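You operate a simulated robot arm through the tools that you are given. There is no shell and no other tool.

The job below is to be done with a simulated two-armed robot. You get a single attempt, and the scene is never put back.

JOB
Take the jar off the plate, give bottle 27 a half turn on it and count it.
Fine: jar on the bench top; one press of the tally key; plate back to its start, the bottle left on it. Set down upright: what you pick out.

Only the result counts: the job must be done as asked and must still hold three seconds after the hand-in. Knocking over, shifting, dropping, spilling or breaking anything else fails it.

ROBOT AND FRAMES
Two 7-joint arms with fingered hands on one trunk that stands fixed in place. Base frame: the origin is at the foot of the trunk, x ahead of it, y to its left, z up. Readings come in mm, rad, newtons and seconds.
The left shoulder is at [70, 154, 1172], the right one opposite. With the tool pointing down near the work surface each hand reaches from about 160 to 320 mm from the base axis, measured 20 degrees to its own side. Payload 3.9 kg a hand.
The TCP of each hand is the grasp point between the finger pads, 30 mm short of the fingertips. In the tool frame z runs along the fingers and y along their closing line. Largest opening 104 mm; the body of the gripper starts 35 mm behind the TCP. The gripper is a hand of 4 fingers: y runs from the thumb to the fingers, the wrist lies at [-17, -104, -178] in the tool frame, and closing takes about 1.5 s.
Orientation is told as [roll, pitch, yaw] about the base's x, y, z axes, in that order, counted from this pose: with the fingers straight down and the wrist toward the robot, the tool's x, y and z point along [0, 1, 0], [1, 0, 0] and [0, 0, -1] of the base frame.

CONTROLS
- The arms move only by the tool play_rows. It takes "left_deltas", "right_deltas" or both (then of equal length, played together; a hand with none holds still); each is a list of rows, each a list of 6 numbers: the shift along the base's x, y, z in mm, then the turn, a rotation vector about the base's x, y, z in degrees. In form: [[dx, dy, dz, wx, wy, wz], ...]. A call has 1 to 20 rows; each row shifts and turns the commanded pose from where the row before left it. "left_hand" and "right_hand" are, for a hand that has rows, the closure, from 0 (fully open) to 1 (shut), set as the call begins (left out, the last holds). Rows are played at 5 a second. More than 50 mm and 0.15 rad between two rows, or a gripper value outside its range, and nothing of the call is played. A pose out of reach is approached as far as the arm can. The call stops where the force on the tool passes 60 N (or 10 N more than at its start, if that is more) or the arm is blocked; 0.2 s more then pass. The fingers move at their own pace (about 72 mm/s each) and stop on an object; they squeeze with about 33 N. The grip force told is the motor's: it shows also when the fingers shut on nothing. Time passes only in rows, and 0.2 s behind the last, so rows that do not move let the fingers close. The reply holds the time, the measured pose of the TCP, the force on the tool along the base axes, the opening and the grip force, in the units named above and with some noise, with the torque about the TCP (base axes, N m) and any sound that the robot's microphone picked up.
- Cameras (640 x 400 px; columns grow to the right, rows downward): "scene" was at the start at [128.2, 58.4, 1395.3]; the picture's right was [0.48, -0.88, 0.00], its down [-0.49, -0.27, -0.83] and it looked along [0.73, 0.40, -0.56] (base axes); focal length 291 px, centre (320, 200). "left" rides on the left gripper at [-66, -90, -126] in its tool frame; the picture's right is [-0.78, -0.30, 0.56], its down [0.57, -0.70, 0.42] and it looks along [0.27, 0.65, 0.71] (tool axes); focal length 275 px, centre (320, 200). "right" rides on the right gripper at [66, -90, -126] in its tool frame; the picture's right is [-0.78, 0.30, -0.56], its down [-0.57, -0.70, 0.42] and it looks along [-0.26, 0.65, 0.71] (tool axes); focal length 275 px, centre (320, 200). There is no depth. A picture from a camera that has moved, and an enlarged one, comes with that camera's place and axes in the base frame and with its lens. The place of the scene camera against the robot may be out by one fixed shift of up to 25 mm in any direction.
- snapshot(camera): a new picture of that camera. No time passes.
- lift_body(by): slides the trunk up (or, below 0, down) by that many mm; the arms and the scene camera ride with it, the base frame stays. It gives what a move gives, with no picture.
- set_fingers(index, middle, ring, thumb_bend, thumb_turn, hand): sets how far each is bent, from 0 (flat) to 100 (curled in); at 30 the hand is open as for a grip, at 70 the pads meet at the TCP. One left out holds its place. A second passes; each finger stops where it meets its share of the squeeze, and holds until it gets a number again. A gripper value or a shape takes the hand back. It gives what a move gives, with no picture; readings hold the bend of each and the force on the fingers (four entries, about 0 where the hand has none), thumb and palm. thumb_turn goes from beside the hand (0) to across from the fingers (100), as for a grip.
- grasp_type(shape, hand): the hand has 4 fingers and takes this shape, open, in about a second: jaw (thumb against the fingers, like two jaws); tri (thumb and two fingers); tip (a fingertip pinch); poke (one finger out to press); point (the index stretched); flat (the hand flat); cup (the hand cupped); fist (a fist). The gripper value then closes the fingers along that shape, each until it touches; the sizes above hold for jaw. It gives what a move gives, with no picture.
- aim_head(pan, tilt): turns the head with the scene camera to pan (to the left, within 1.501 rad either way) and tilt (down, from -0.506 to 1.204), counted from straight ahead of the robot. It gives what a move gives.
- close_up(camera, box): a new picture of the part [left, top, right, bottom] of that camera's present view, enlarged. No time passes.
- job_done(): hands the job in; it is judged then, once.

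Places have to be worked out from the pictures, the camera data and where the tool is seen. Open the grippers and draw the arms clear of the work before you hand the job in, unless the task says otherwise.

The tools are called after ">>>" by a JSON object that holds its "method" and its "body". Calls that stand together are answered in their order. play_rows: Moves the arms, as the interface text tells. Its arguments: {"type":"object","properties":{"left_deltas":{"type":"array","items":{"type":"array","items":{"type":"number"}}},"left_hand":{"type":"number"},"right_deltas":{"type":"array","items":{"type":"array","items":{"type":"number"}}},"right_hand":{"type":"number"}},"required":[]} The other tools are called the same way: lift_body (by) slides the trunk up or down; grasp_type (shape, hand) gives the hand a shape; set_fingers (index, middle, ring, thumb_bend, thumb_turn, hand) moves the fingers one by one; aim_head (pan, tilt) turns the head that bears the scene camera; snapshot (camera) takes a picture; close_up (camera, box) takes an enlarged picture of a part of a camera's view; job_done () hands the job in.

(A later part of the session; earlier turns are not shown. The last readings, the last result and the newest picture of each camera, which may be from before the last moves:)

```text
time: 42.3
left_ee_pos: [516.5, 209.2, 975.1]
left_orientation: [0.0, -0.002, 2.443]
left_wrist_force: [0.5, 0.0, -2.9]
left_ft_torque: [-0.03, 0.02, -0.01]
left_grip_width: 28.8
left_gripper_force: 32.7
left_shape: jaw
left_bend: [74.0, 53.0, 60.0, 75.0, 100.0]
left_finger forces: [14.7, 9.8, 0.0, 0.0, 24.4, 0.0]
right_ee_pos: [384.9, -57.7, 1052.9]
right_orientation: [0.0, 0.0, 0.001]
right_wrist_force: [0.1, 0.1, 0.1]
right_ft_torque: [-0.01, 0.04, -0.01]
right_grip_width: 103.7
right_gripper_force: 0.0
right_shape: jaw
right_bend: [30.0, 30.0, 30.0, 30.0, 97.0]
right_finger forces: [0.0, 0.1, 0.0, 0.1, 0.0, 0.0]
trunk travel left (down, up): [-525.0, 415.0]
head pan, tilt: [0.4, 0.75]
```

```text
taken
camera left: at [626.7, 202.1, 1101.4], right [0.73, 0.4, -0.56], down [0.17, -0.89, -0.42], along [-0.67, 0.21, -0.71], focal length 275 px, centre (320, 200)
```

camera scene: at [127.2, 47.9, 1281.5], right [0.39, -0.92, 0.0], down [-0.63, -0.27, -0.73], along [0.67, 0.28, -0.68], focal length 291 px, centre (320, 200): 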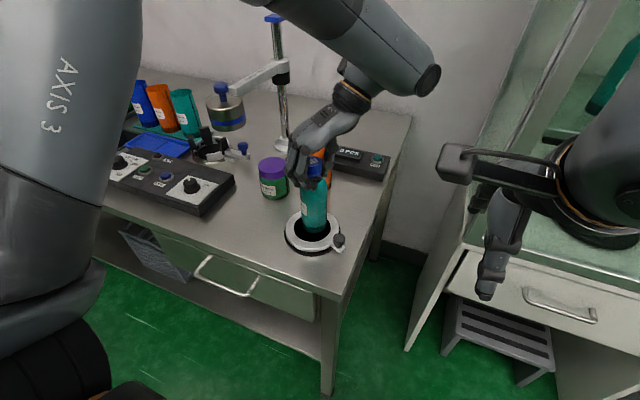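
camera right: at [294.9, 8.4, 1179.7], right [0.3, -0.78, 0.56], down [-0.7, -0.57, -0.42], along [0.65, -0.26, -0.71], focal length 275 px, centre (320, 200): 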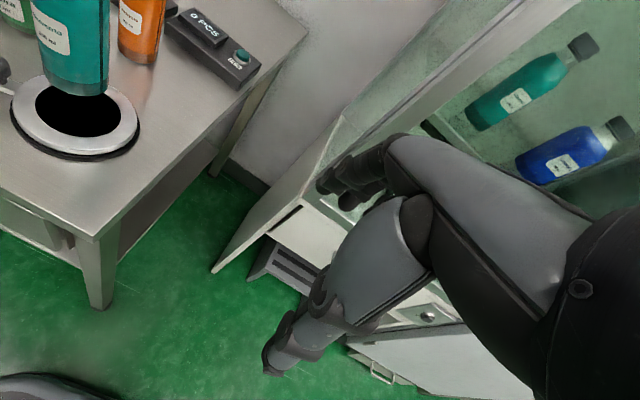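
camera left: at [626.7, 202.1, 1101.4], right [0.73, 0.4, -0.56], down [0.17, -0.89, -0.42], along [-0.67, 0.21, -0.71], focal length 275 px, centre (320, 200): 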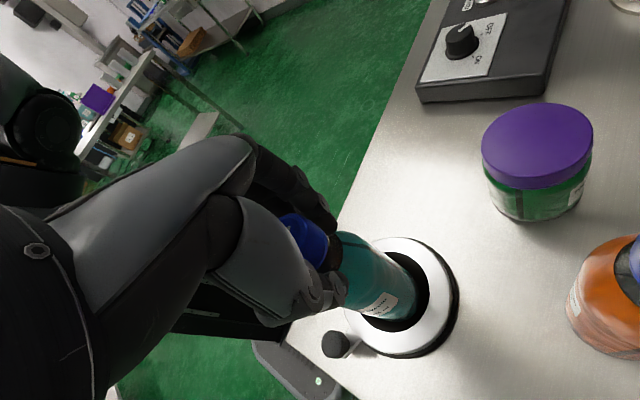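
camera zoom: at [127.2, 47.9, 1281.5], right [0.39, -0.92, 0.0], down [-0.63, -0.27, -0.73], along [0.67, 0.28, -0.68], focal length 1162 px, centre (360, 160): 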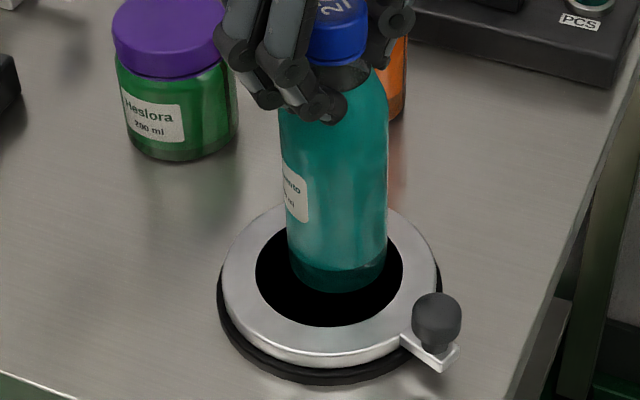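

The bottle should move about (−6,+2.5) to be centred. I shift it while it hangs, set it down with a light press, then open.

>>> {"method": "play_rows", "body": {"left_deltas": [[-3, 1.5, 0.5, 0, 0, 0], [-3, 1, 0, 0, 0, 0], [0, 0, -1.5, 0, 0, 0], [0, 0, -1, 0, 0, 0]]}}

>>> {"method": "close_up", "body": {"camera": "scene", "box": [250, 160, 370, 260]}}

>>> {"method": "close_up", "body": {"camera": "right", "box": [0, 0, 180, 170]}}

```text
time: 43.3
left_ee_pos: [508.8, 213.6, 974.6]
left_orientation: [-0.001, 0.003, 2.444]
left_wrist_force: [0.6, -0.8, 6.6]
left_ft_torque: [0.02, 0.0, 0.02]
left_grip_width: 29.0
left_gripper_force: 33.2
left_shape: jaw
left_bend: [74.0, 53.0, 60.0, 75.0, 100.0]
left_finger forces: [15.8, 11.3, 0.1, 0.0, 27.6, 0.1]
right_ee_pos: [384.5, -57.5, 1054.1]
right_orientation: [0.0, 0.0, 0.001]
right_wrist_force: [0.2, 0.7, 0.2]
right_ft_torque: [0.01, 0.01, -0.01]
right_grip_width: 103.9
right_gripper_force: 0.2
right_shape: jaw
right_bend: [30.0, 30.0, 30.0, 30.0, 97.0]
right_finger forces: [0.1, 0.0, 0.0, 0.0, 0.1, 0.0]
trunk travel left (down, up): [-525.0, 415.0]
head pan, tilt: [0.4, 0.75]
```

```text
4.00 times, centred on (310, 210) of scene
camera zoom: at [126.2, 47.4, 1281.8], right [0.39, -0.92, 0.0], down [-0.63, -0.27, -0.73], along [0.67, 0.29, -0.68], focal length 1162 px, centre (360, 160)
```

zoom: 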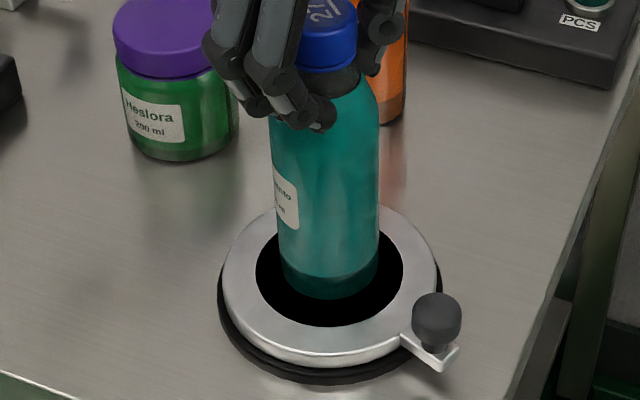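

```text
2.35 times, centred on (90, 85) of right
camera zoom: at [294.3, 7.8, 1180.0], right [0.3, -0.78, 0.56], down [-0.7, -0.57, -0.43], along [0.65, -0.26, -0.71], focal length 648 px, centre (861, 471)
```

zoom: 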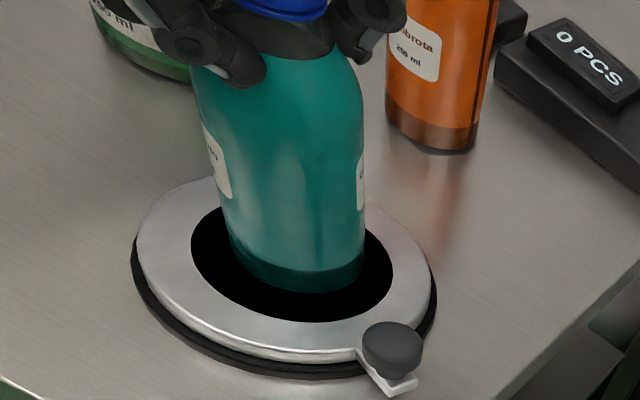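

The bottle is centred on the pad and lightly pressed. I open the hand, wait, and rise above the cap.

>>> {"method": "play_rows", "body": {"left_deltas": [[0, 0, 0, 0, 0, 0], [0, 0, 0, 0, 0, 0], [0, 0, 0, 0, 0, 0], [0, 0, 0, 0, 0, 0], [0, 0, 0, 0, 0, 0], [0, 0, 0, 0, 0, 0]], "left_hand": 0}}

>>> {"method": "close_up", "body": {"camera": "scene", "box": [250, 120, 370, 260]}}

>>> {"method": "snapshot", "body": {"camera": "left"}}

```text
time: 44.7
left_ee_pos: [509.9, 213.3, 973.4]
left_orientation: [0.001, 0.0, 2.442]
left_wrist_force: [0.5, 0.0, 0.0]
left_ft_torque: [-0.02, 0.03, 0.02]
left_grip_width: 103.4
left_gripper_force: 0.1
left_shape: jaw
left_bend: [30.0, 30.0, 30.0, 30.0, 97.0]
left_finger forces: [0.0, 0.0, 0.0, 0.0, 0.0, 0.0]
right_ee_pos: [384.9, -58.3, 1052.4]
right_orientation: [0.0, -0.002, 0.0]
right_wrist_force: [0.4, 0.6, -0.3]
right_ft_torque: [0.0, 0.0, 0.01]
right_grip_width: 103.6
right_gripper_force: 0.1
right_shape: jaw
right_bend: [30.0, 30.0, 30.0, 30.0, 97.0]
right_finger forces: [0.0, 0.1, 0.0, 0.0, 0.0, 0.0]
trunk travel left (down, up): [-525.0, 415.0]
head pan, tilt: [0.4, 0.75]
```

```text
2.86 times, centred on (310, 190) of scene
camera zoom: at [126.9, 47.8, 1281.6], right [0.39, -0.92, 0.0], down [-0.63, -0.27, -0.73], along [0.67, 0.28, -0.68], focal length 830 px, centre (349, 229)
```

zoom: 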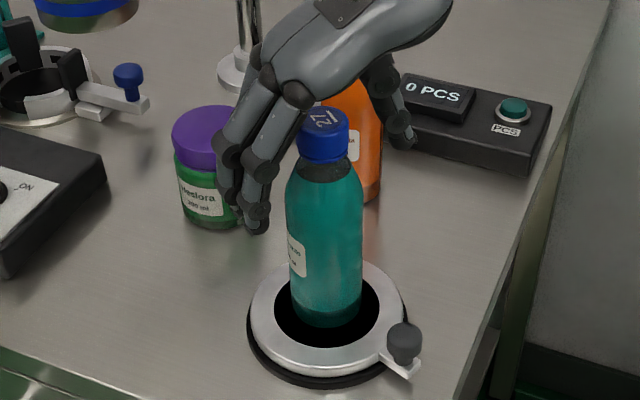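

```text
taken
camera left: at [620.6, 204.8, 1100.0], right [0.73, 0.4, -0.56], down [0.17, -0.89, -0.42], along [-0.67, 0.21, -0.71], focal length 275 px, centre (320, 200)
```

left: 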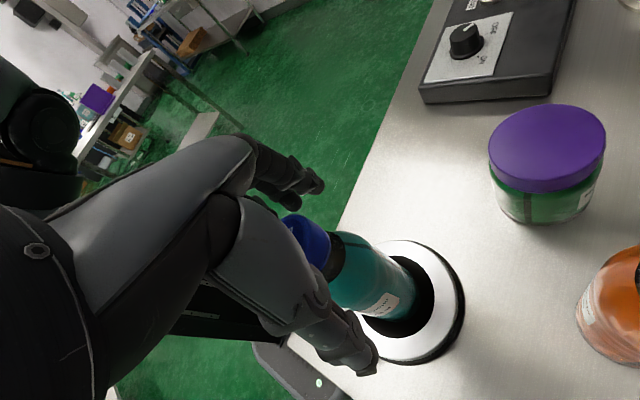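

The bottle stands upright on the plate, free inside the open hand. I rotate the open hand back 75° around it in place, then check.

>>> {"method": "play_rows", "body": {"left_deltas": [[0, 0, 0, 0, 0, -7.5], [0, 0, 0, 0, 0, -7.5], [0, 0, 0, 0, 0, -7.5], [0, 0, 0, 0, 0, -7.5], [0, 0, 0, 0, 0, -7.5]]}}

>>> {"method": "play_rows", "body": {"left_deltas": [[0, 0, 0, 0, 0, -7.5], [0, 0, 0, 0, 0, -7.5], [0, 0, 0, 0, 0, -7.5], [0, 0, 0, 0, 0, -7.5], [0, 0, 0, 0, 0, -7.5]]}}

>>> {"method": "close_up", "body": {"camera": "scene", "box": [250, 120, 370, 260]}}

>>> {"method": "snapshot", "body": {"camera": "left"}}

>>> {"method": "close_up", "body": {"camera": "right", "box": [0, 0, 180, 170]}}

```text
time: 45.9
left_ee_pos: [509.7, 214.6, 973.4]
left_orientation: [-0.002, 0.0, 1.788]
left_wrist_force: [0.4, 0.5, -0.3]
left_ft_torque: [0.04, 0.03, 0.01]
left_grip_width: 103.5
left_gripper_force: 0.1
left_shape: jaw
left_bend: [30.0, 30.0, 30.0, 30.0, 97.0]
left_finger forces: [0.0, 0.0, 0.1, 0.1, 0.1, 0.1]
right_ee_pos: [384.0, -57.3, 1053.4]
right_orientation: [-0.001, -0.001, 0.001]
right_wrist_force: [-0.4, -0.1, 0.7]
right_ft_torque: [-0.01, 0.03, 0.0]
right_grip_width: 103.7
right_gripper_force: 0.1
right_shape: jaw
right_bend: [30.0, 30.0, 30.0, 30.0, 97.0]
right_finger forces: [0.0, 0.0, 0.1, 0.0, 0.0, 0.0]
trunk travel left (down, up): [-525.0, 415.0]
head pan, tilt: [0.4, 0.75]
```

```text
time: 47.1
left_ee_pos: [508.6, 215.1, 972.8]
left_orientation: [-0.002, 0.001, 1.133]
left_wrist_force: [1.2, -0.4, 0.1]
left_ft_torque: [-0.02, -0.03, -0.01]
left_grip_width: 103.7
left_gripper_force: 0.0
left_shape: jaw
left_bend: [30.0, 30.0, 30.0, 30.0, 97.0]
left_finger forces: [0.0, 0.0, 0.1, 0.0, 0.0, 0.0]
right_ee_pos: [384.5, -56.6, 1054.0]
right_orientation: [0.0, 0.0, -0.001]
right_wrist_force: [0.7, 1.1, -0.6]
right_ft_torque: [-0.03, -0.02, 0.0]
right_grip_width: 103.6
right_gripper_force: 0.0
right_shape: jaw
right_bend: [30.0, 30.0, 30.0, 30.0, 97.0]
right_finger forces: [0.0, 0.0, 0.1, 0.0, 0.0, 0.0]
trunk travel left (down, up): [-525.0, 415.0]
head pan, tilt: [0.4, 0.75]
```

```text
2.86 times, centred on (310, 190) of scene
camera zoom: at [126.7, 48.7, 1281.6], right [0.39, -0.92, 0.0], down [-0.63, -0.27, -0.73], along [0.67, 0.28, -0.68], focal length 830 px, centre (349, 229)
```

zoom: 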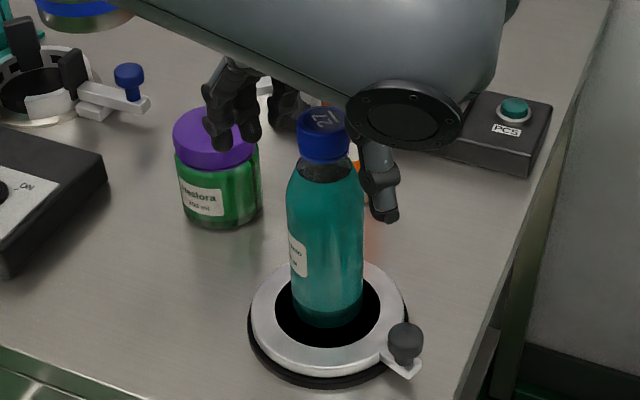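

```text
taken
camera left: at [530.9, 104.6, 1100.0], right [0.58, -0.6, -0.56], down [-0.82, -0.39, -0.42], along [0.04, 0.7, -0.71], focal length 275 px, centre (320, 200)
```

left: 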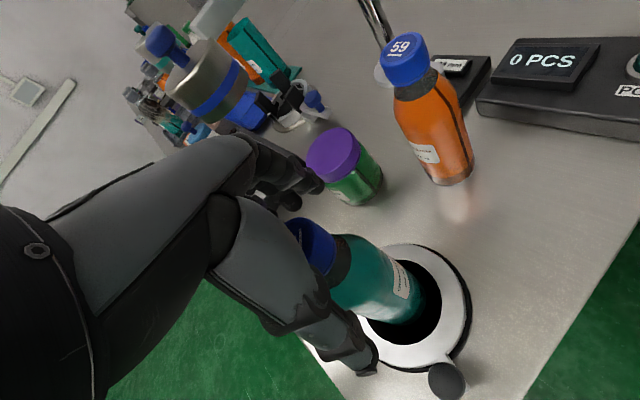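

```text
2.35 times, centred on (90, 85) of right
camera zoom: at [294.7, 9.0, 1179.8], right [0.3, -0.78, 0.56], down [-0.7, -0.57, -0.42], along [0.65, -0.26, -0.71], focal length 648 px, centre (861, 471)
```

zoom: 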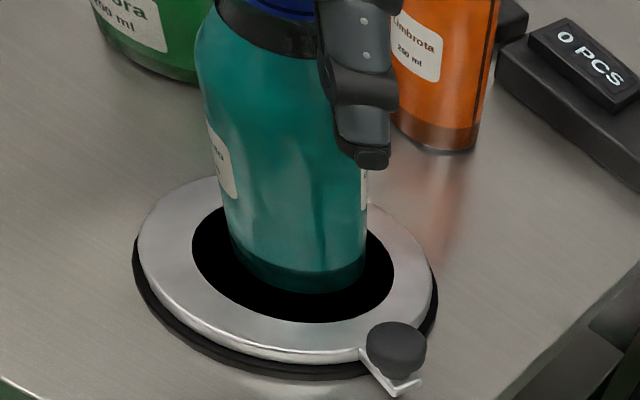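

The cap sits slightly toward the index side; I shift (+3,−4) to centre and close again at yaw 65°.

>>> {"method": "play_rows", "body": {"left_deltas": [[3, -4, 0, 0, 0, 0], [0, 0, 0, 0, 0, 0]]}}

>>> {"method": "play_rows", "body": {"left_deltas": [[0, 0, 0, 0, 0, 0], [0, 0, 0, 0, 0, 0], [0, 0, 0, 0, 0, 0], [0, 0, 0, 0, 0, 0], [0, 0, 0, 0, 0, 0], [0, 0, 0, 0, 0, 0], [0, 0, 0, 0, 0, 0], [0, 0, 0, 0, 0, 0], [0, 0, 0, 0, 0, 0]], "left_hand": 1}}

>>> {"method": "close_up", "body": {"camera": "scene", "box": [250, 120, 370, 260]}}

>>> {"method": "close_up", "body": {"camera": "right", "box": [0, 0, 180, 170]}}

```text
time: 47.7
left_ee_pos: [512.0, 210.8, 973.6]
left_orientation: [0.0, 0.001, 1.134]
left_wrist_force: [-0.2, 0.4, 0.2]
left_ft_torque: [0.02, -0.02, 0.02]
left_grip_width: 103.6
left_gripper_force: 0.0
left_shape: jaw
left_bend: [30.0, 30.0, 30.0, 30.0, 97.0]
left_finger forces: [0.0, 0.0, 0.1, 0.0, 0.0, 0.0]
right_ee_pos: [385.9, -58.5, 1053.7]
right_orientation: [0.001, -0.001, 0.0]
right_wrist_force: [0.2, -0.1, 0.5]
right_ft_torque: [-0.01, -0.02, 0.02]
right_grip_width: 103.6
right_gripper_force: 0.1
right_shape: jaw
right_bend: [30.0, 30.0, 30.0, 30.0, 97.0]
right_finger forces: [0.0, 0.0, 0.0, 0.0, 0.0, 0.1]
trunk travel left (down, up): [-525.0, 415.0]
head pan, tilt: [0.4, 0.75]
```

```text
time: 49.7
left_ee_pos: [511.7, 209.1, 973.8]
left_orientation: [-0.002, 0.0, 1.136]
left_wrist_force: [-0.1, -0.3, 4.1]
left_ft_torque: [0.09, -0.06, 0.0]
left_grip_width: 27.8
left_gripper_force: 33.1
left_shape: jaw
left_bend: [73.0, 54.0, 61.0, 74.0, 100.0]
left_finger forces: [15.7, 11.7, 0.0, 0.0, 25.8, 0.1]
right_ee_pos: [383.8, -57.9, 1051.8]
right_orientation: [0.001, 0.001, 0.002]
right_wrist_force: [-0.1, 1.0, 0.1]
right_ft_torque: [-0.02, -0.03, -0.01]
right_grip_width: 103.5
right_gripper_force: 0.1
right_shape: jaw
right_bend: [30.0, 30.0, 30.0, 30.0, 97.0]
right_finger forces: [0.1, 0.0, 0.0, 0.0, 0.0, 0.0]
trunk travel left (down, up): [-525.0, 415.0]
head pan, tilt: [0.4, 0.75]
```

```text
2.86 times, centred on (310, 190) of scene
camera zoom: at [126.3, 47.5, 1281.7], right [0.39, -0.92, 0.0], down [-0.63, -0.27, -0.73], along [0.67, 0.28, -0.68], focal length 830 px, centre (349, 229)
```

zoom: 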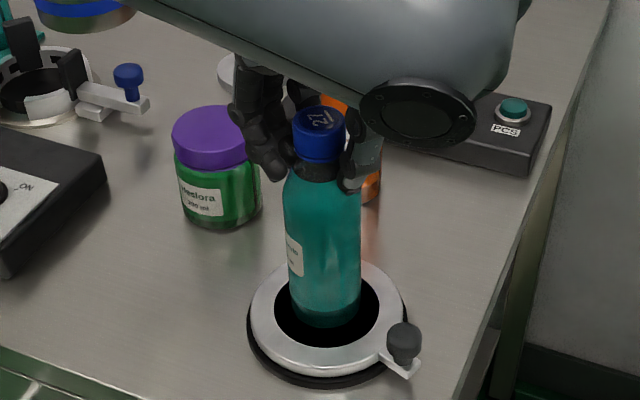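

```text
2.35 times, centred on (90, 85) of right
camera zoom: at [294.4, 7.9, 1179.9], right [0.3, -0.78, 0.56], down [-0.7, -0.57, -0.42], along [0.65, -0.26, -0.71], focal length 648 px, centre (861, 471)
```

zoom: 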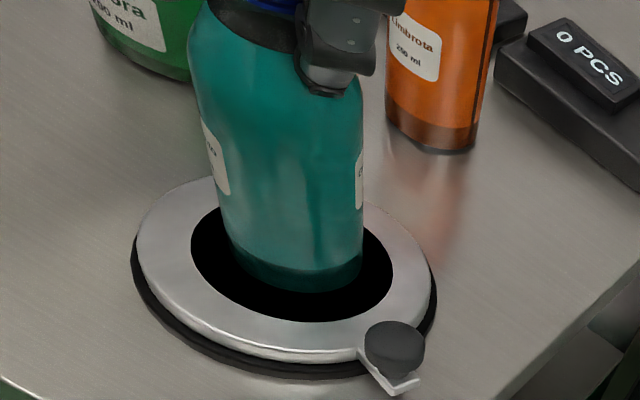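

The plate is at about 146° by the knob's position (108°→254°). I press down a bit and turn 34° more.

>>> {"method": "play_rows", "body": {"left_deltas": [[0, 0, -1, 0, 0, 0], [0, 0, -1, 0, 0, 0], [0, 0, 0, 0, 0, 4], [0, 0, 0, 0, 0, 5], [0, 0, 0, 0, 0, 5]]}}

>>> {"method": "play_rows", "body": {"left_deltas": [[0, 0, 0, 0, 0, 5], [0, 0, 0, 0, 0, 5], [0, 0, 0, 0, 0, 5], [0, 0, 0, 0, 0, 5]]}}

>>> {"method": "close_up", "body": {"camera": "scene", "box": [250, 120, 370, 260]}}

>>> {"method": "close_up", "body": {"camera": "right", "box": [0, 0, 180, 170]}}

```text
time: 50.9
left_ee_pos: [512.4, 209.3, 973.2]
left_orientation: [-0.006, -0.001, 1.382]
left_wrist_force: [3.3, 3.4, 18.8]
left_ft_torque: [0.35, -0.09, -0.05]
left_grip_width: 28.4
left_gripper_force: 33.3
left_shape: jaw
left_bend: [73.0, 53.0, 61.0, 74.0, 100.0]
left_finger forces: [20.1, 15.5, 0.0, 0.0, 27.7, 0.0]
right_ee_pos: [383.1, -58.3, 1054.7]
right_orientation: [-0.001, -0.003, 0.003]
right_wrist_force: [0.2, 0.1, -0.5]
right_ft_torque: [-0.01, -0.01, 0.01]
right_grip_width: 103.6
right_gripper_force: 0.1
right_shape: jaw
right_bend: [30.0, 30.0, 30.0, 30.0, 97.0]
right_finger forces: [0.0, 0.0, 0.1, 0.0, 0.0, 0.0]
trunk travel left (down, up): [-525.0, 415.0]
head pan, tilt: [0.4, 0.75]
```

```text
time: 51.9
left_ee_pos: [511.4, 209.0, 973.0]
left_orientation: [-0.004, -0.001, 1.732]
left_wrist_force: [3.3, 4.3, 23.6]
left_ft_torque: [0.42, -0.06, -0.06]
left_grip_width: 28.4
left_gripper_force: 32.4
left_shape: jaw
left_bend: [73.0, 52.0, 61.0, 75.0, 100.0]
left_finger forces: [23.0, 15.1, 0.0, 0.1, 29.3, 0.1]
right_ee_pos: [382.5, -58.3, 1053.5]
right_orientation: [0.0, -0.001, 0.002]
right_wrist_force: [0.5, 0.6, 0.2]
right_ft_torque: [-0.01, 0.04, 0.01]
right_grip_width: 103.8
right_gripper_force: 0.1
right_shape: jaw
right_bend: [30.0, 30.0, 30.0, 30.0, 97.0]
right_finger forces: [0.0, 0.0, 0.0, 0.1, 0.1, 0.1]
trunk travel left (down, up): [-525.0, 415.0]
head pan, tilt: [0.4, 0.75]
```

```text
2.86 times, centred on (310, 190) of scene
camera zoom: at [124.6, 47.4, 1282.0], right [0.39, -0.92, 0.0], down [-0.63, -0.27, -0.73], along [0.67, 0.29, -0.68], focal length 830 px, centre (349, 229)
```

zoom: 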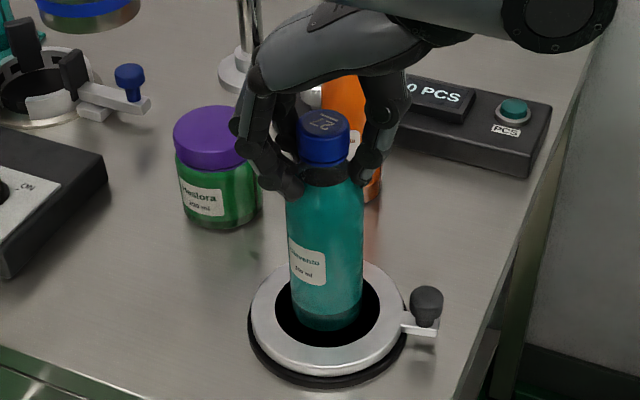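

```text
2.35 times, centred on (90, 85) of right
camera zoom: at [292.9, 7.9, 1180.4], right [0.3, -0.78, 0.56], down [-0.7, -0.57, -0.43], along [0.65, -0.26, -0.71], focal length 648 px, centre (861, 471)
```

zoom: 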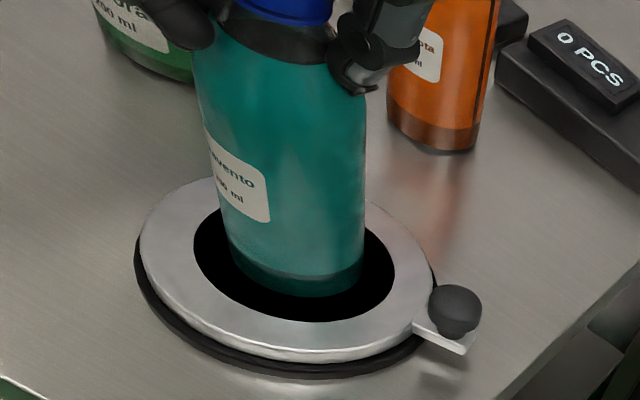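

The knob now computes to 288°, opposite its start at 108°, so this is a half turn. I add 2°, ease the press and release the bottle so I can press the key.

>>> {"method": "play_rows", "body": {"left_deltas": [[0, 0, 0, 0, 0, 2], [0, 0, 1.5, 0, 0, 0], [0, 0, 0, 0, 0, 0]]}}

>>> {"method": "play_rows", "body": {"left_deltas": [[0, 0, 0, 0, 0, 0], [0, 0, 0, 0, 0, 0], [0, 0, 0, 0, 0, 0], [0, 0, 0, 0, 0, 0], [0, 0, 0, 0, 0, 0], [0, 0, 0, 0, 0, 0]], "left_hand": 0}}

>>> {"method": "close_up", "body": {"camera": "scene", "box": [250, 120, 370, 260]}}

>>> {"method": "snapshot", "body": {"camera": "left"}}

```text
time: 52.7
left_ee_pos: [510.6, 208.4, 972.4]
left_orientation: [0.001, 0.0, 1.765]
left_wrist_force: [-0.6, 4.3, 14.3]
left_ft_torque: [0.29, 0.05, 0.01]
left_grip_width: 28.3
left_gripper_force: 32.9
left_shape: jaw
left_bend: [73.0, 52.0, 61.0, 75.0, 100.0]
left_finger forces: [20.9, 13.3, 0.0, 0.0, 26.8, 0.1]
right_ee_pos: [382.3, -58.3, 1054.2]
right_orientation: [0.0, -0.003, -0.001]
right_wrist_force: [0.2, 0.5, -0.2]
right_ft_torque: [0.01, 0.0, 0.01]
right_grip_width: 103.6
right_gripper_force: 0.1
right_shape: jaw
right_bend: [30.0, 30.0, 30.0, 30.0, 97.0]
right_finger forces: [0.0, 0.1, 0.0, 0.1, 0.0, 0.0]
trunk travel left (down, up): [-525.0, 415.0]
head pan, tilt: [0.4, 0.75]
```

```text
time: 54.1
left_ee_pos: [512.7, 209.5, 973.4]
left_orientation: [0.0, -0.001, 1.764]
left_wrist_force: [-0.1, 0.0, -0.7]
left_ft_torque: [-0.01, -0.01, -0.01]
left_grip_width: 103.5
left_gripper_force: 0.0
left_shape: jaw
left_bend: [30.0, 30.0, 30.0, 30.0, 97.0]
left_finger forces: [0.0, 0.0, 0.0, 0.0, 0.0, 0.0]
right_ee_pos: [384.8, -57.5, 1053.2]
right_orientation: [0.0, 0.0, 0.001]
right_wrist_force: [-0.9, -0.4, -0.8]
right_ft_torque: [0.03, -0.01, 0.01]
right_grip_width: 103.6
right_gripper_force: 0.0
right_shape: jaw
right_bend: [30.0, 30.0, 30.0, 30.0, 97.0]
right_finger forces: [0.0, 0.0, 0.0, 0.0, 0.1, 0.0]
trunk travel left (down, up): [-525.0, 415.0]
head pan, tilt: [0.4, 0.75]
```

```text
2.86 times, centred on (310, 190) of scene
camera zoom: at [126.9, 47.9, 1281.6], right [0.39, -0.92, 0.0], down [-0.63, -0.27, -0.73], along [0.67, 0.28, -0.68], focal length 830 px, centre (349, 229)
```

zoom: 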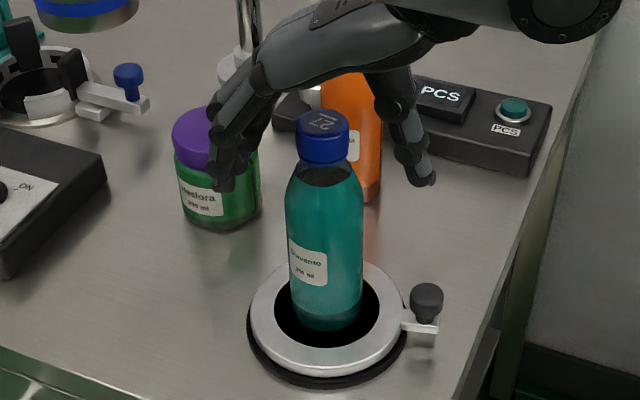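

```text
taken
camera left: at [594.9, 133.0, 1099.3], right [0.82, -0.14, -0.56], down [-0.43, -0.8, -0.42], along [-0.38, 0.59, -0.71], focal length 275 px, centre (320, 200)
```

left: 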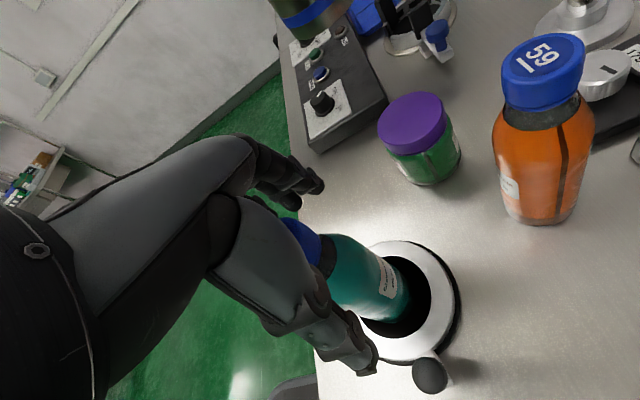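

The bottle stands free at the half-turn position. I rise straight up 100 mm and turn the hand back to yaw 0 in the air.

>>> {"method": "play_rows", "body": {"left_deltas": [[0, 0, 15, 0, 0, 0], [0, 0, 25, 0, 0, 0], [0, 0, 30, 0, 0, 0], [0, 0, 30, 0, 0, 0], [0, 0, 0, 0, 0, -8], [0, 0, 0, 0, 0, -8], [0, 0, 0, 0, 0, -8], [0, 0, 0, 0, 0, -8], [0, 0, 0, 0, 0, -8], [0, 0, 0, 0, 0, -8], [0, 0, 0, 0, 0, -8], [0, 0, 0, 0, 0, -8], [0, 0, 0, 0, 0, -8], [0, 0, 0, 0, 0, -8], [0, 0, 0, 0, 0, -8], [0, 0, 0, 0, 0, -8], [0, 0, 0, 0, 0, -5]]}}

>>> {"method": "snapshot", "body": {"camera": "scene"}}

>>> {"method": "snapshot", "body": {"camera": "left"}}

```text
time: 57.7
left_ee_pos: [512.9, 210.2, 1073.0]
left_orientation: [-0.002, -0.001, -0.001]
left_wrist_force: [0.4, 0.0, -0.4]
left_ft_torque: [-0.02, -0.01, -0.03]
left_grip_width: 103.9
left_gripper_force: 0.1
left_shape: jaw
left_bend: [30.0, 30.0, 30.0, 30.0, 97.0]
left_finger forces: [0.0, 0.0, 0.0, 0.0, 0.1, 0.0]
right_ee_pos: [383.3, -57.3, 1054.0]
right_orientation: [-0.001, 0.001, 0.0]
right_wrist_force: [1.1, 0.0, -0.7]
right_ft_torque: [0.0, -0.01, -0.01]
right_grip_width: 103.7
right_gripper_force: 0.0
right_shape: jaw
right_bend: [30.0, 30.0, 30.0, 30.0, 97.0]
right_finger forces: [0.0, 0.0, 0.1, 0.0, 0.1, 0.0]
trunk travel left (down, up): [-525.0, 415.0]
head pan, tilt: [0.4, 0.75]
```

```text
taken
camera scene: at [126.9, 48.1, 1281.6], right [0.39, -0.92, 0.0], down [-0.63, -0.27, -0.73], along [0.67, 0.28, -0.68], focal length 291 px, centre (320, 200)
```

scene: 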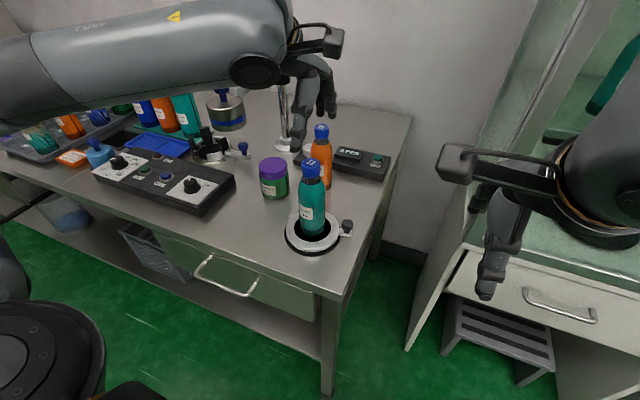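

```text
taken
camera left: at [423.0, 142.8, 1199.6], right [-0.3, -0.78, -0.56], down [-0.7, 0.57, -0.42], along [0.65, 0.26, -0.71], focal length 275 px, centre (320, 200)
```

left: 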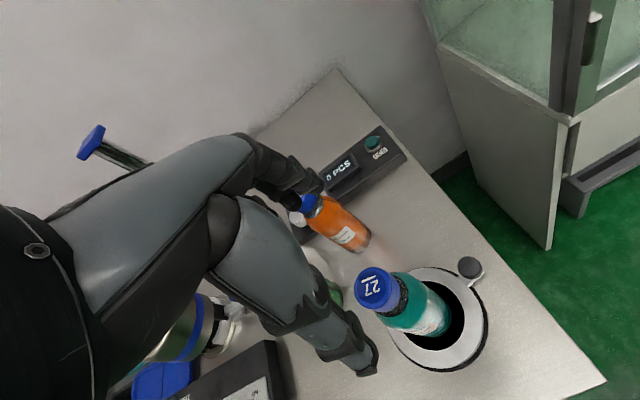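

Half turn done. To press the key I'll use the right hand, which comes in free from the right and does not pass over the bottles; the left hand retreats to the left first. I also give the right hand the poke shape.

>>> {"method": "play_rows", "body": {"left_deltas": [[0, 20, 10, 0, 0, 0], [-5, 30, 10, 0, 0, 0], [-10, 30, 10, 0, 0, 0], [-10, 35, 10, 0, 0, 0], [-10, 35, 10, 0, 0, 0], [-5, 30, 0, 0, 0, 0]]}}

>>> {"method": "grasp_type", "body": {"shape": "poke", "hand": "right"}}

>>> {"method": "snapshot", "body": {"camera": "scene"}}

>>> {"method": "snapshot", "body": {"camera": "right"}}

>>> {"method": "snapshot", "body": {"camera": "left"}}

```text
time: 59.1
left_ee_pos: [473.4, 391.0, 1122.9]
left_orientation: [-0.001, 0.001, 0.001]
left_wrist_force: [1.2, 0.4, -0.4]
left_ft_torque: [-0.06, 0.01, -0.01]
left_grip_width: 103.5
left_gripper_force: 0.0
left_shape: jaw
left_bend: [30.0, 30.0, 30.0, 30.0, 97.0]
left_finger forces: [0.0, 0.1, 0.0, 0.1, 0.0, 0.0]
right_ee_pos: [385.2, -57.2, 1053.5]
right_orientation: [0.001, 0.001, -0.002]
right_wrist_force: [-1.2, 0.5, -0.2]
right_ft_torque: [-0.02, -0.01, 0.02]
right_grip_width: 104.0
right_gripper_force: 0.1
right_shape: jaw
right_bend: [30.0, 30.0, 30.0, 30.0, 97.0]
right_finger forces: [0.1, 0.0, 0.1, 0.0, 0.0, 0.0]
trunk travel left (down, up): [-525.0, 415.0]
head pan, tilt: [0.4, 0.75]
```

```text
time: 60.0
left_ee_pos: [474.4, 389.7, 1123.5]
left_orientation: [0.0, 0.0, 0.0]
left_wrist_force: [-0.2, -0.7, -0.3]
left_ft_torque: [-0.01, 0.0, 0.0]
left_grip_width: 103.6
left_gripper_force: 0.0
left_shape: jaw
left_bend: [30.0, 30.0, 30.0, 30.0, 97.0]
left_finger forces: [0.0, 0.0, 0.0, 0.0, 0.0, 0.0]
right_ee_pos: [384.9, -58.2, 1052.4]
right_orientation: [0.0, 0.0, 0.001]
right_wrist_force: [-0.9, 0.1, -0.6]
right_ft_torque: [0.0, 0.0, 0.01]
right_grip_width: 0.0
right_gripper_force: 0.0
right_shape: poke
right_bend: [70.0, 70.0, 99.0, 100.0, 100.0]
right_finger forces: [0.1, 0.0, 0.0, 0.1, 0.1, 0.0]
trunk travel left (down, up): [-525.0, 415.0]
head pan, tilt: [0.4, 0.75]
```

```text
taken
camera scene: at [126.8, 48.0, 1281.6], right [0.39, -0.92, 0.0], down [-0.63, -0.27, -0.73], along [0.67, 0.28, -0.68], focal length 291 px, centre (320, 200)
```

scene: 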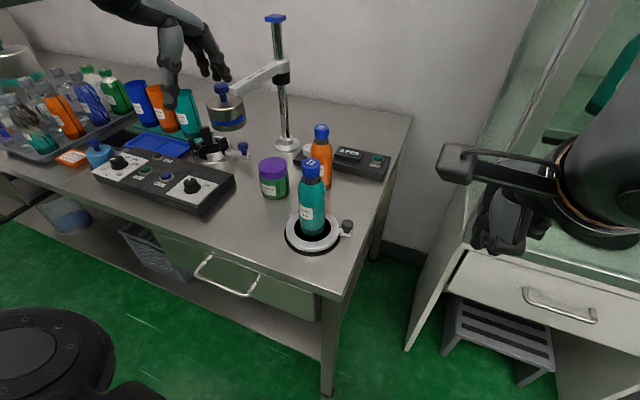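

```text
taken
camera right: at [294.8, 8.3, 1179.7], right [0.3, -0.78, 0.56], down [-0.7, -0.57, -0.42], along [0.65, -0.26, -0.71], focal length 275 px, centre (320, 200)
```

right: 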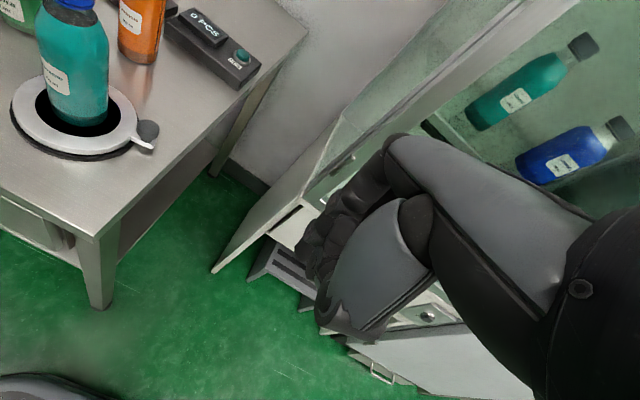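

```text
taken
camera left: at [384.4, 322.5, 1249.7], right [-0.3, -0.78, -0.56], down [-0.7, 0.57, -0.42], along [0.65, 0.27, -0.71], focal length 275 px, centre (320, 200)
```

left: 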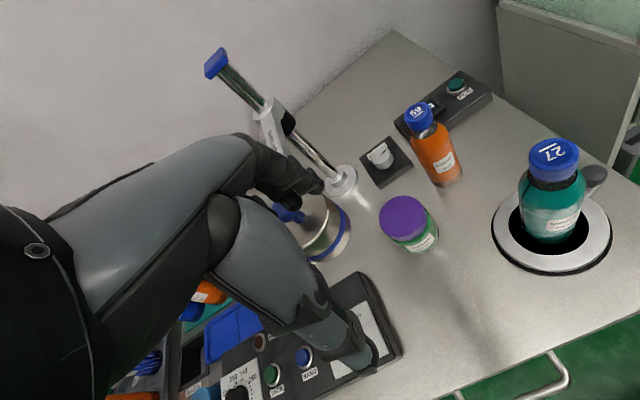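

The poke fingertip lies 30 mm beyond the TCP as expected. I bring the right hand forward with a 40° yaw and 25° forward tilt, which keeps its camera and forearm clear of both bottles, stopping short to check reach.

>>> {"method": "play_rows", "body": {"right_deltas": [[43, 8, 0, 0, 0, 8], [43, 8, 0, 0, 0, 8], [43, 8, 0, 0, 0, 8], [43, 8, 0, 0, 0, 8], [43, 8, 0, 0, 0, 8], [25, 20, -5, 4.02, -4.79, 0], [25, 20, -5, 4.02, -4.79, 0], [25, 20, -5, 4.02, -4.79, 0], [25, 20, -5, 4.02, -4.79, 0]]}}

>>> {"method": "snapshot", "body": {"camera": "scene"}}

>>> {"method": "snapshot", "body": {"camera": "right"}}

>>> {"method": "snapshot", "body": {"camera": "left"}}

```text
time: 62.0
left_ee_pos: [474.9, 390.3, 1122.5]
left_orientation: [-0.002, 0.002, 0.003]
left_wrist_force: [0.2, 0.9, 0.4]
left_ft_torque: [-0.01, -0.01, -0.01]
left_grip_width: 103.6
left_gripper_force: 0.1
left_shape: jaw
left_bend: [30.0, 30.0, 30.0, 30.0, 97.0]
left_finger forces: [0.1, 0.0, 0.1, 0.0, 0.1, 0.0]
right_ee_pos: [700.6, 62.0, 1031.5]
right_orientation: [0.0, -0.436, 0.698]
right_wrist_force: [-0.7, -0.4, -0.4]
right_ft_torque: [-0.03, -0.02, 0.0]
right_grip_width: 0.0
right_gripper_force: 0.1
right_shape: poke
right_bend: [70.0, 70.0, 99.0, 100.0, 100.0]
right_finger forces: [0.1, 0.0, 0.1, 0.0, 0.0, 0.1]
trunk travel left (down, up): [-525.0, 415.0]
head pan, tilt: [0.4, 0.75]
```

```text
taken
camera scene: at [127.3, 48.8, 1281.5], right [0.39, -0.92, 0.0], down [-0.63, -0.27, -0.73], along [0.67, 0.28, -0.68], focal length 291 px, centre (320, 200)
```

scene: 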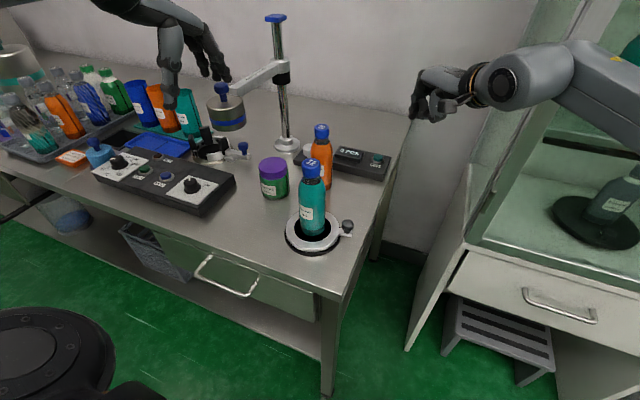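

```text
taken
camera right: at [555.3, 25.7, 1107.9], right [0.52, -0.57, 0.63], down [0.02, -0.73, -0.68], along [0.85, 0.37, -0.37], focal length 275 px, centre (320, 200)
```

right: 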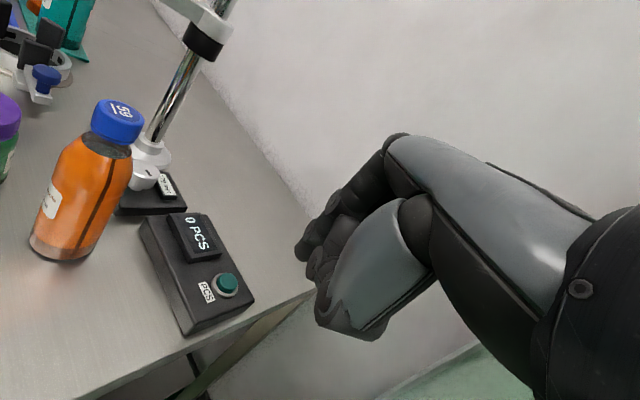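

```text
taken
camera left: at [384.8, 323.6, 1249.3], right [-0.3, -0.78, -0.56], down [-0.7, 0.57, -0.42], along [0.65, 0.26, -0.71], focal length 275 px, centre (320, 200)
```

left: 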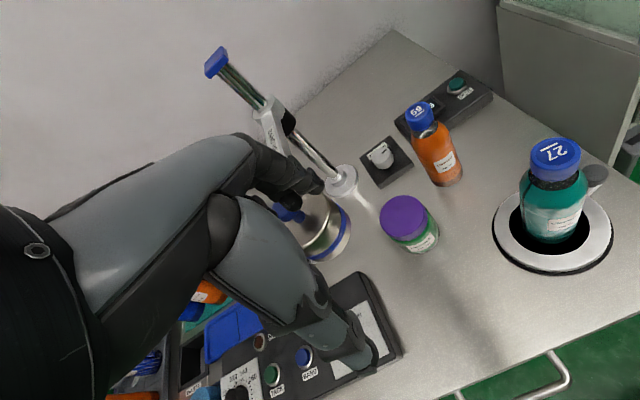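

The key triangulates best at about (789,142,838). I move the right hand to about 40 mm above it, reducing the tilt to 12°, and look.

>>> {"method": "play_rows", "body": {"right_deltas": [[17, 15, -15, -2.1, 2.5, 0], [17, 15, -20, -2.1, 2.5, 0], [17, 15, -25, -2.1, 2.5, 0], [17, 16, -25, -2.1, 2.5, 0], [16, 15, -25, 0, 0, 0], [0, 0, -14, 0, 0, 0]]}}

>>> {"method": "snapshot", "body": {"camera": "right"}}

>>> {"method": "snapshot", "body": {"camera": "scene"}}

>>> {"method": "close_up", "body": {"camera": "left", "box": [360, 20, 560, 180]}}

>>> {"method": "close_up", "body": {"camera": "scene", "box": [300, 80, 460, 220]}}

```text
time: 63.4
left_ee_pos: [474.2, 388.4, 1123.7]
left_orientation: [0.0, 0.003, -0.001]
left_wrist_force: [0.5, -0.2, -1.4]
left_ft_torque: [0.0, 0.07, 0.01]
left_grip_width: 103.5
left_gripper_force: 0.0
left_shape: jaw
left_bend: [30.0, 30.0, 30.0, 30.0, 97.0]
left_finger forces: [0.1, 0.0, 0.1, 0.1, 0.0, 0.0]
right_ee_pos: [734.6, 147.4, 934.9]
right_orientation: [0.006, -0.398, 0.587]
right_wrist_force: [-0.2, 0.7, -0.3]
right_ft_torque: [0.0, 0.01, -0.02]
right_grip_width: 0.0
right_gripper_force: 0.0
right_shape: poke
right_bend: [70.0, 70.0, 99.0, 100.0, 100.0]
right_finger forces: [0.1, 0.1, 0.1, 0.0, 0.0, 0.0]
right hand out of reach, approached as far as the arm can: row 1, 2, 5
trunk travel left (down, up): [-525.0, 415.0]
head pan, tilt: [0.4, 0.75]
```

```text
taken
camera right: at [588.3, 127.8, 1017.4], right [0.48, -0.62, 0.62], down [-0.08, -0.74, -0.67], along [0.87, 0.27, -0.41], focal length 275 px, centre (320, 200)
```

right: 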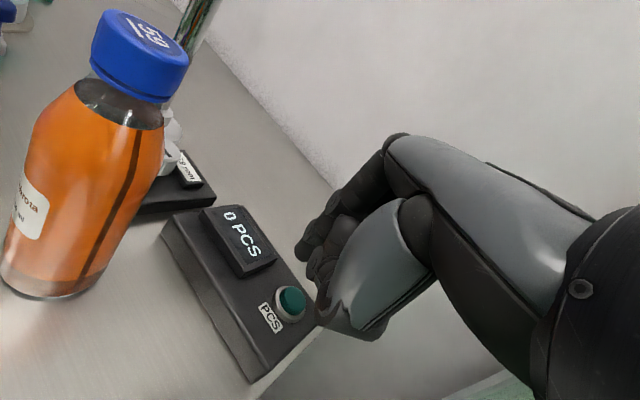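

```text
taken
camera scene: at [127.8, 47.4, 1281.5], right [0.39, -0.92, 0.0], down [-0.63, -0.27, -0.73], along [0.67, 0.28, -0.68], focal length 291 px, centre (320, 200)
```

scene: 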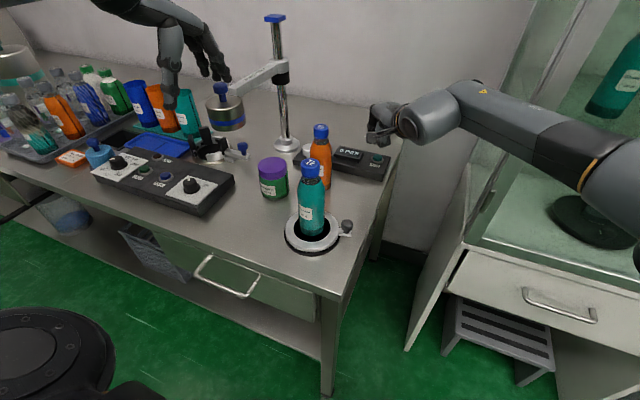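

```text
2.50 times, centred on (460, 100) of left
camera zoom: at [385.5, 322.0, 1249.6], right [-0.3, -0.78, -0.56], down [-0.7, 0.57, -0.42], along [0.65, 0.27, -0.71], focal length 688 px, centre (-30, 450)
```

zoom: 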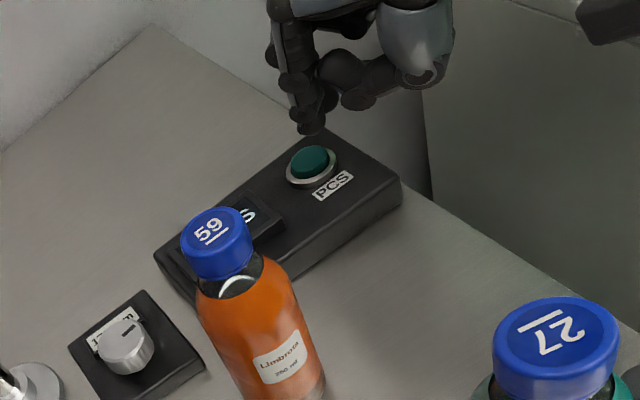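

```text
2.86 times, centred on (380, 150) of scene
camera zoom: at [127.8, 47.4, 1281.5], right [0.39, -0.92, 0.0], down [-0.63, -0.27, -0.73], along [0.67, 0.28, -0.68], focal length 830 px, centre (149, 343)
```

zoom: 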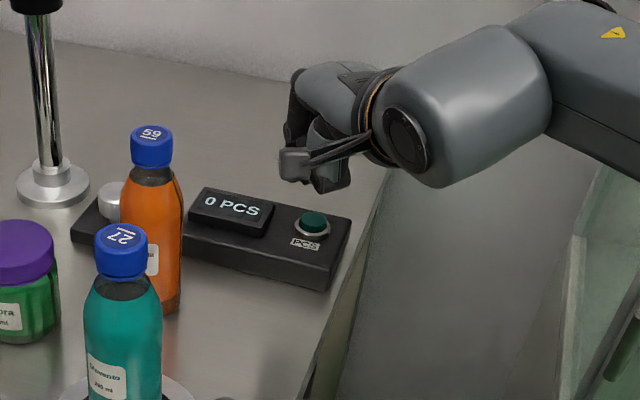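

The right arm is at its limit about 50 mm short. A stretched index would add forward reach, so I back the hand up a bit and take the "point" shape to see where its tip ends up.

>>> {"method": "play_rows", "body": {"right_deltas": [[-15, -15, 20, 0, 0, 0], [-15, -15, 20, 0, 0, 0]]}}

>>> {"method": "grasp_type", "body": {"shape": "point", "hand": "right"}}

>>> {"method": "snapshot", "body": {"camera": "right"}}

>>> {"method": "close_up", "body": {"camera": "left", "box": [360, 0, 600, 180]}}

>>> {"method": "close_up", "body": {"camera": "scene", "box": [300, 60, 500, 220]}}

```text
time: 64.0
left_ee_pos: [474.4, 388.7, 1124.3]
left_orientation: [0.001, -0.001, 0.001]
left_wrist_force: [-0.5, 0.0, 0.4]
left_ft_torque: [0.0, 0.01, 0.0]
left_grip_width: 103.5
left_gripper_force: 0.2
left_shape: jaw
left_bend: [30.0, 30.0, 30.0, 30.0, 97.0]
left_finger forces: [0.0, 0.1, 0.0, 0.1, 0.1, 0.0]
right_ee_pos: [701.6, 118.3, 976.1]
right_orientation: [0.006, -0.397, 0.589]
right_wrist_force: [-0.5, 0.3, 0.2]
right_ft_torque: [-0.01, -0.05, 0.01]
right_grip_width: 0.0
right_gripper_force: 0.1
right_shape: poke
right_bend: [70.0, 70.0, 99.0, 100.0, 100.0]
right_finger forces: [0.0, 0.0, 0.1, 0.0, 0.0, 0.0]
trunk travel left (down, up): [-525.0, 415.0]
head pan, tilt: [0.4, 0.75]
```

```text
time: 64.9
left_ee_pos: [474.2, 389.9, 1121.8]
left_orientation: [0.001, -0.001, 0.002]
left_wrist_force: [-0.5, -0.2, -0.5]
left_ft_torque: [-0.01, 0.0, 0.0]
left_grip_width: 103.6
left_gripper_force: 0.0
left_shape: jaw
left_bend: [30.0, 30.0, 30.0, 30.0, 97.0]
left_finger forces: [0.0, 0.0, 0.1, 0.0, 0.0, 0.0]
right_ee_pos: [702.8, 119.9, 976.5]
right_orientation: [0.004, -0.398, 0.59]
right_wrist_force: [-0.4, -0.4, 0.4]
right_ft_torque: [0.0, 0.0, -0.03]
right_grip_width: 0.0
right_gripper_force: 0.1
right_shape: point
right_bend: [20.0, 100.0, 100.0, 99.0, 87.0]
right_finger forces: [0.0, 0.0, 0.0, 0.0, 0.0, 0.1]
trunk travel left (down, up): [-525.0, 415.0]
head pan, tilt: [0.4, 0.75]
```

```text
taken
camera right: at [557.0, 100.8, 1058.0], right [0.48, -0.61, 0.62], down [-0.08, -0.74, -0.67], along [0.87, 0.27, -0.41], focal length 275 px, centre (320, 200)
```

right: 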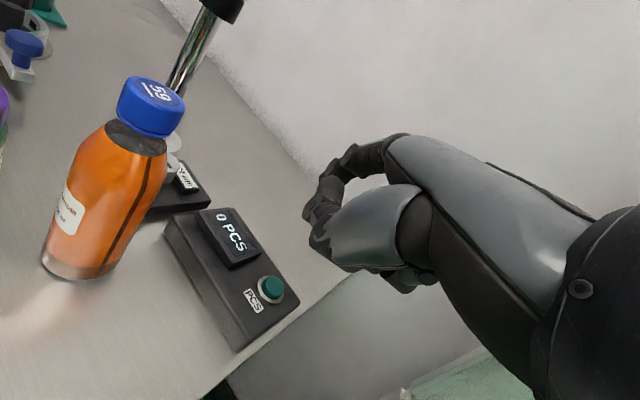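

```text
2.22 times, centred on (480, 90) of left
camera zoom: at [384.3, 322.7, 1249.8], right [-0.3, -0.78, -0.56], down [-0.7, 0.57, -0.42], along [0.65, 0.27, -0.71], focal length 612 px, centre (-36, 444)
```

zoom: 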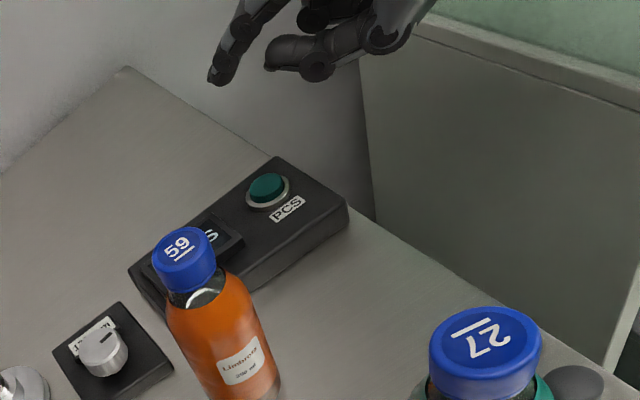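

```text
2.50 times, centred on (400, 140) of scene
camera zoom: at [126.8, 47.9, 1281.6], right [0.39, -0.92, 0.0], down [-0.63, -0.27, -0.73], along [0.67, 0.28, -0.68], focal length 726 px, centre (120, 350)
```

zoom: 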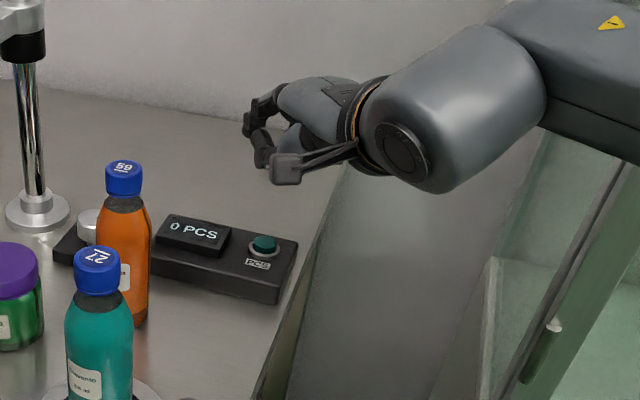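

The stretched index tip sits about 74 mm ahead of the TCP, at about (760,167,972). With this pose the key is within reach, and the curled fingers stay off the unit. I move the tip over the key, still about 35 mm above it.

>>> {"method": "play_rows", "body": {"right_deltas": [[15, -13, 0, 0, 0, 0], [14, -12, 0, 0, 0, 0], [0, 0, -25, 0, 0, 0], [0, 0, -25, 0, 0, 0], [0, 0, -18, 0, 0, 0]]}}

>>> {"method": "snapshot", "body": {"camera": "right"}}

>>> {"method": "close_up", "body": {"camera": "left", "box": [380, 20, 540, 140]}}

>>> {"method": "close_up", "body": {"camera": "scene", "box": [320, 90, 460, 210]}}

```text
time: 66.1
left_ee_pos: [474.3, 389.4, 1122.5]
left_orientation: [-0.002, -0.001, 0.002]
left_wrist_force: [0.5, 0.2, 0.6]
left_ft_torque: [0.0, -0.02, 0.01]
left_grip_width: 103.6
left_gripper_force: 0.1
left_shape: jaw
left_bend: [30.0, 30.0, 30.0, 30.0, 97.0]
left_finger forces: [0.0, 0.0, 0.0, 0.0, 0.1, 0.0]
right_ee_pos: [733.1, 95.6, 908.0]
right_orientation: [0.005, -0.398, 0.587]
right_wrist_force: [-0.7, 0.1, 0.1]
right_ft_torque: [-0.03, -0.02, 0.0]
right_grip_width: 0.0
right_gripper_force: 0.0
right_shape: point
right_bend: [20.0, 100.0, 100.0, 99.0, 87.0]
right_finger forces: [0.1, 0.0, 0.1, 0.0, 0.1, 0.0]
trunk travel left (down, up): [-525.0, 415.0]
head pan, tilt: [0.4, 0.75]
```

```text
taken
camera right: at [586.6, 76.6, 989.8], right [0.48, -0.62, 0.62], down [-0.08, -0.74, -0.67], along [0.87, 0.27, -0.41], focal length 275 px, centre (320, 200)
```

right: 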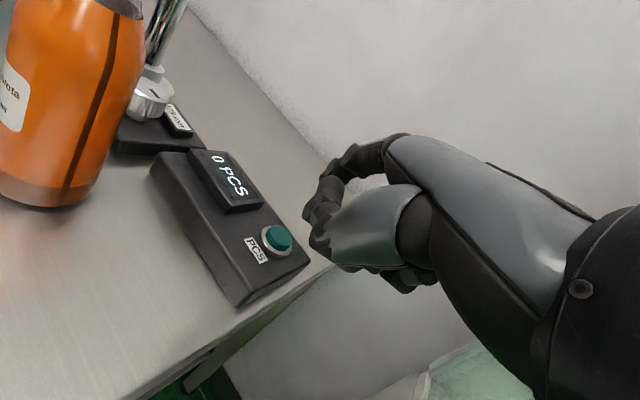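

```text
3.33 times, centred on (460, 80) of left
camera zoom: at [384.6, 322.9, 1249.6], right [-0.3, -0.78, -0.56], down [-0.7, 0.57, -0.42], along [0.65, 0.27, -0.71], focal length 918 px, centre (-147, 600)
```

zoom: 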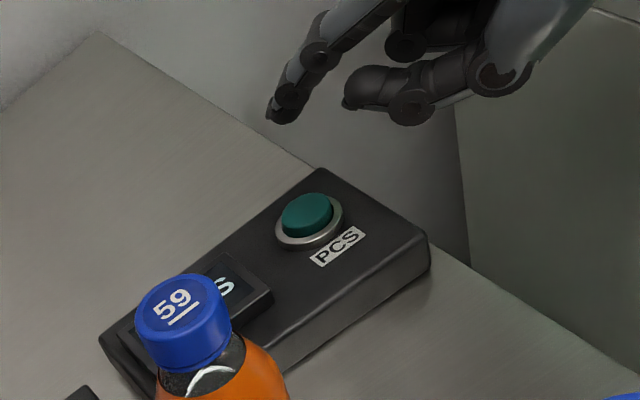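

```text
3.33 times, centred on (390, 150) of scene
camera zoom: at [127.0, 48.1, 1281.6], right [0.39, -0.92, 0.0], down [-0.63, -0.27, -0.73], along [0.67, 0.28, -0.68], focal length 969 px, centre (87, 367)
```

zoom: 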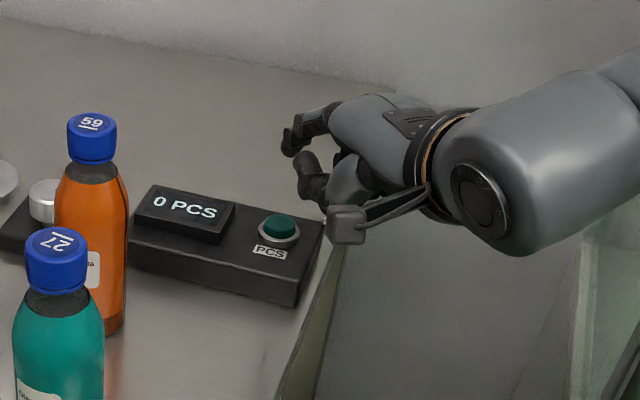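

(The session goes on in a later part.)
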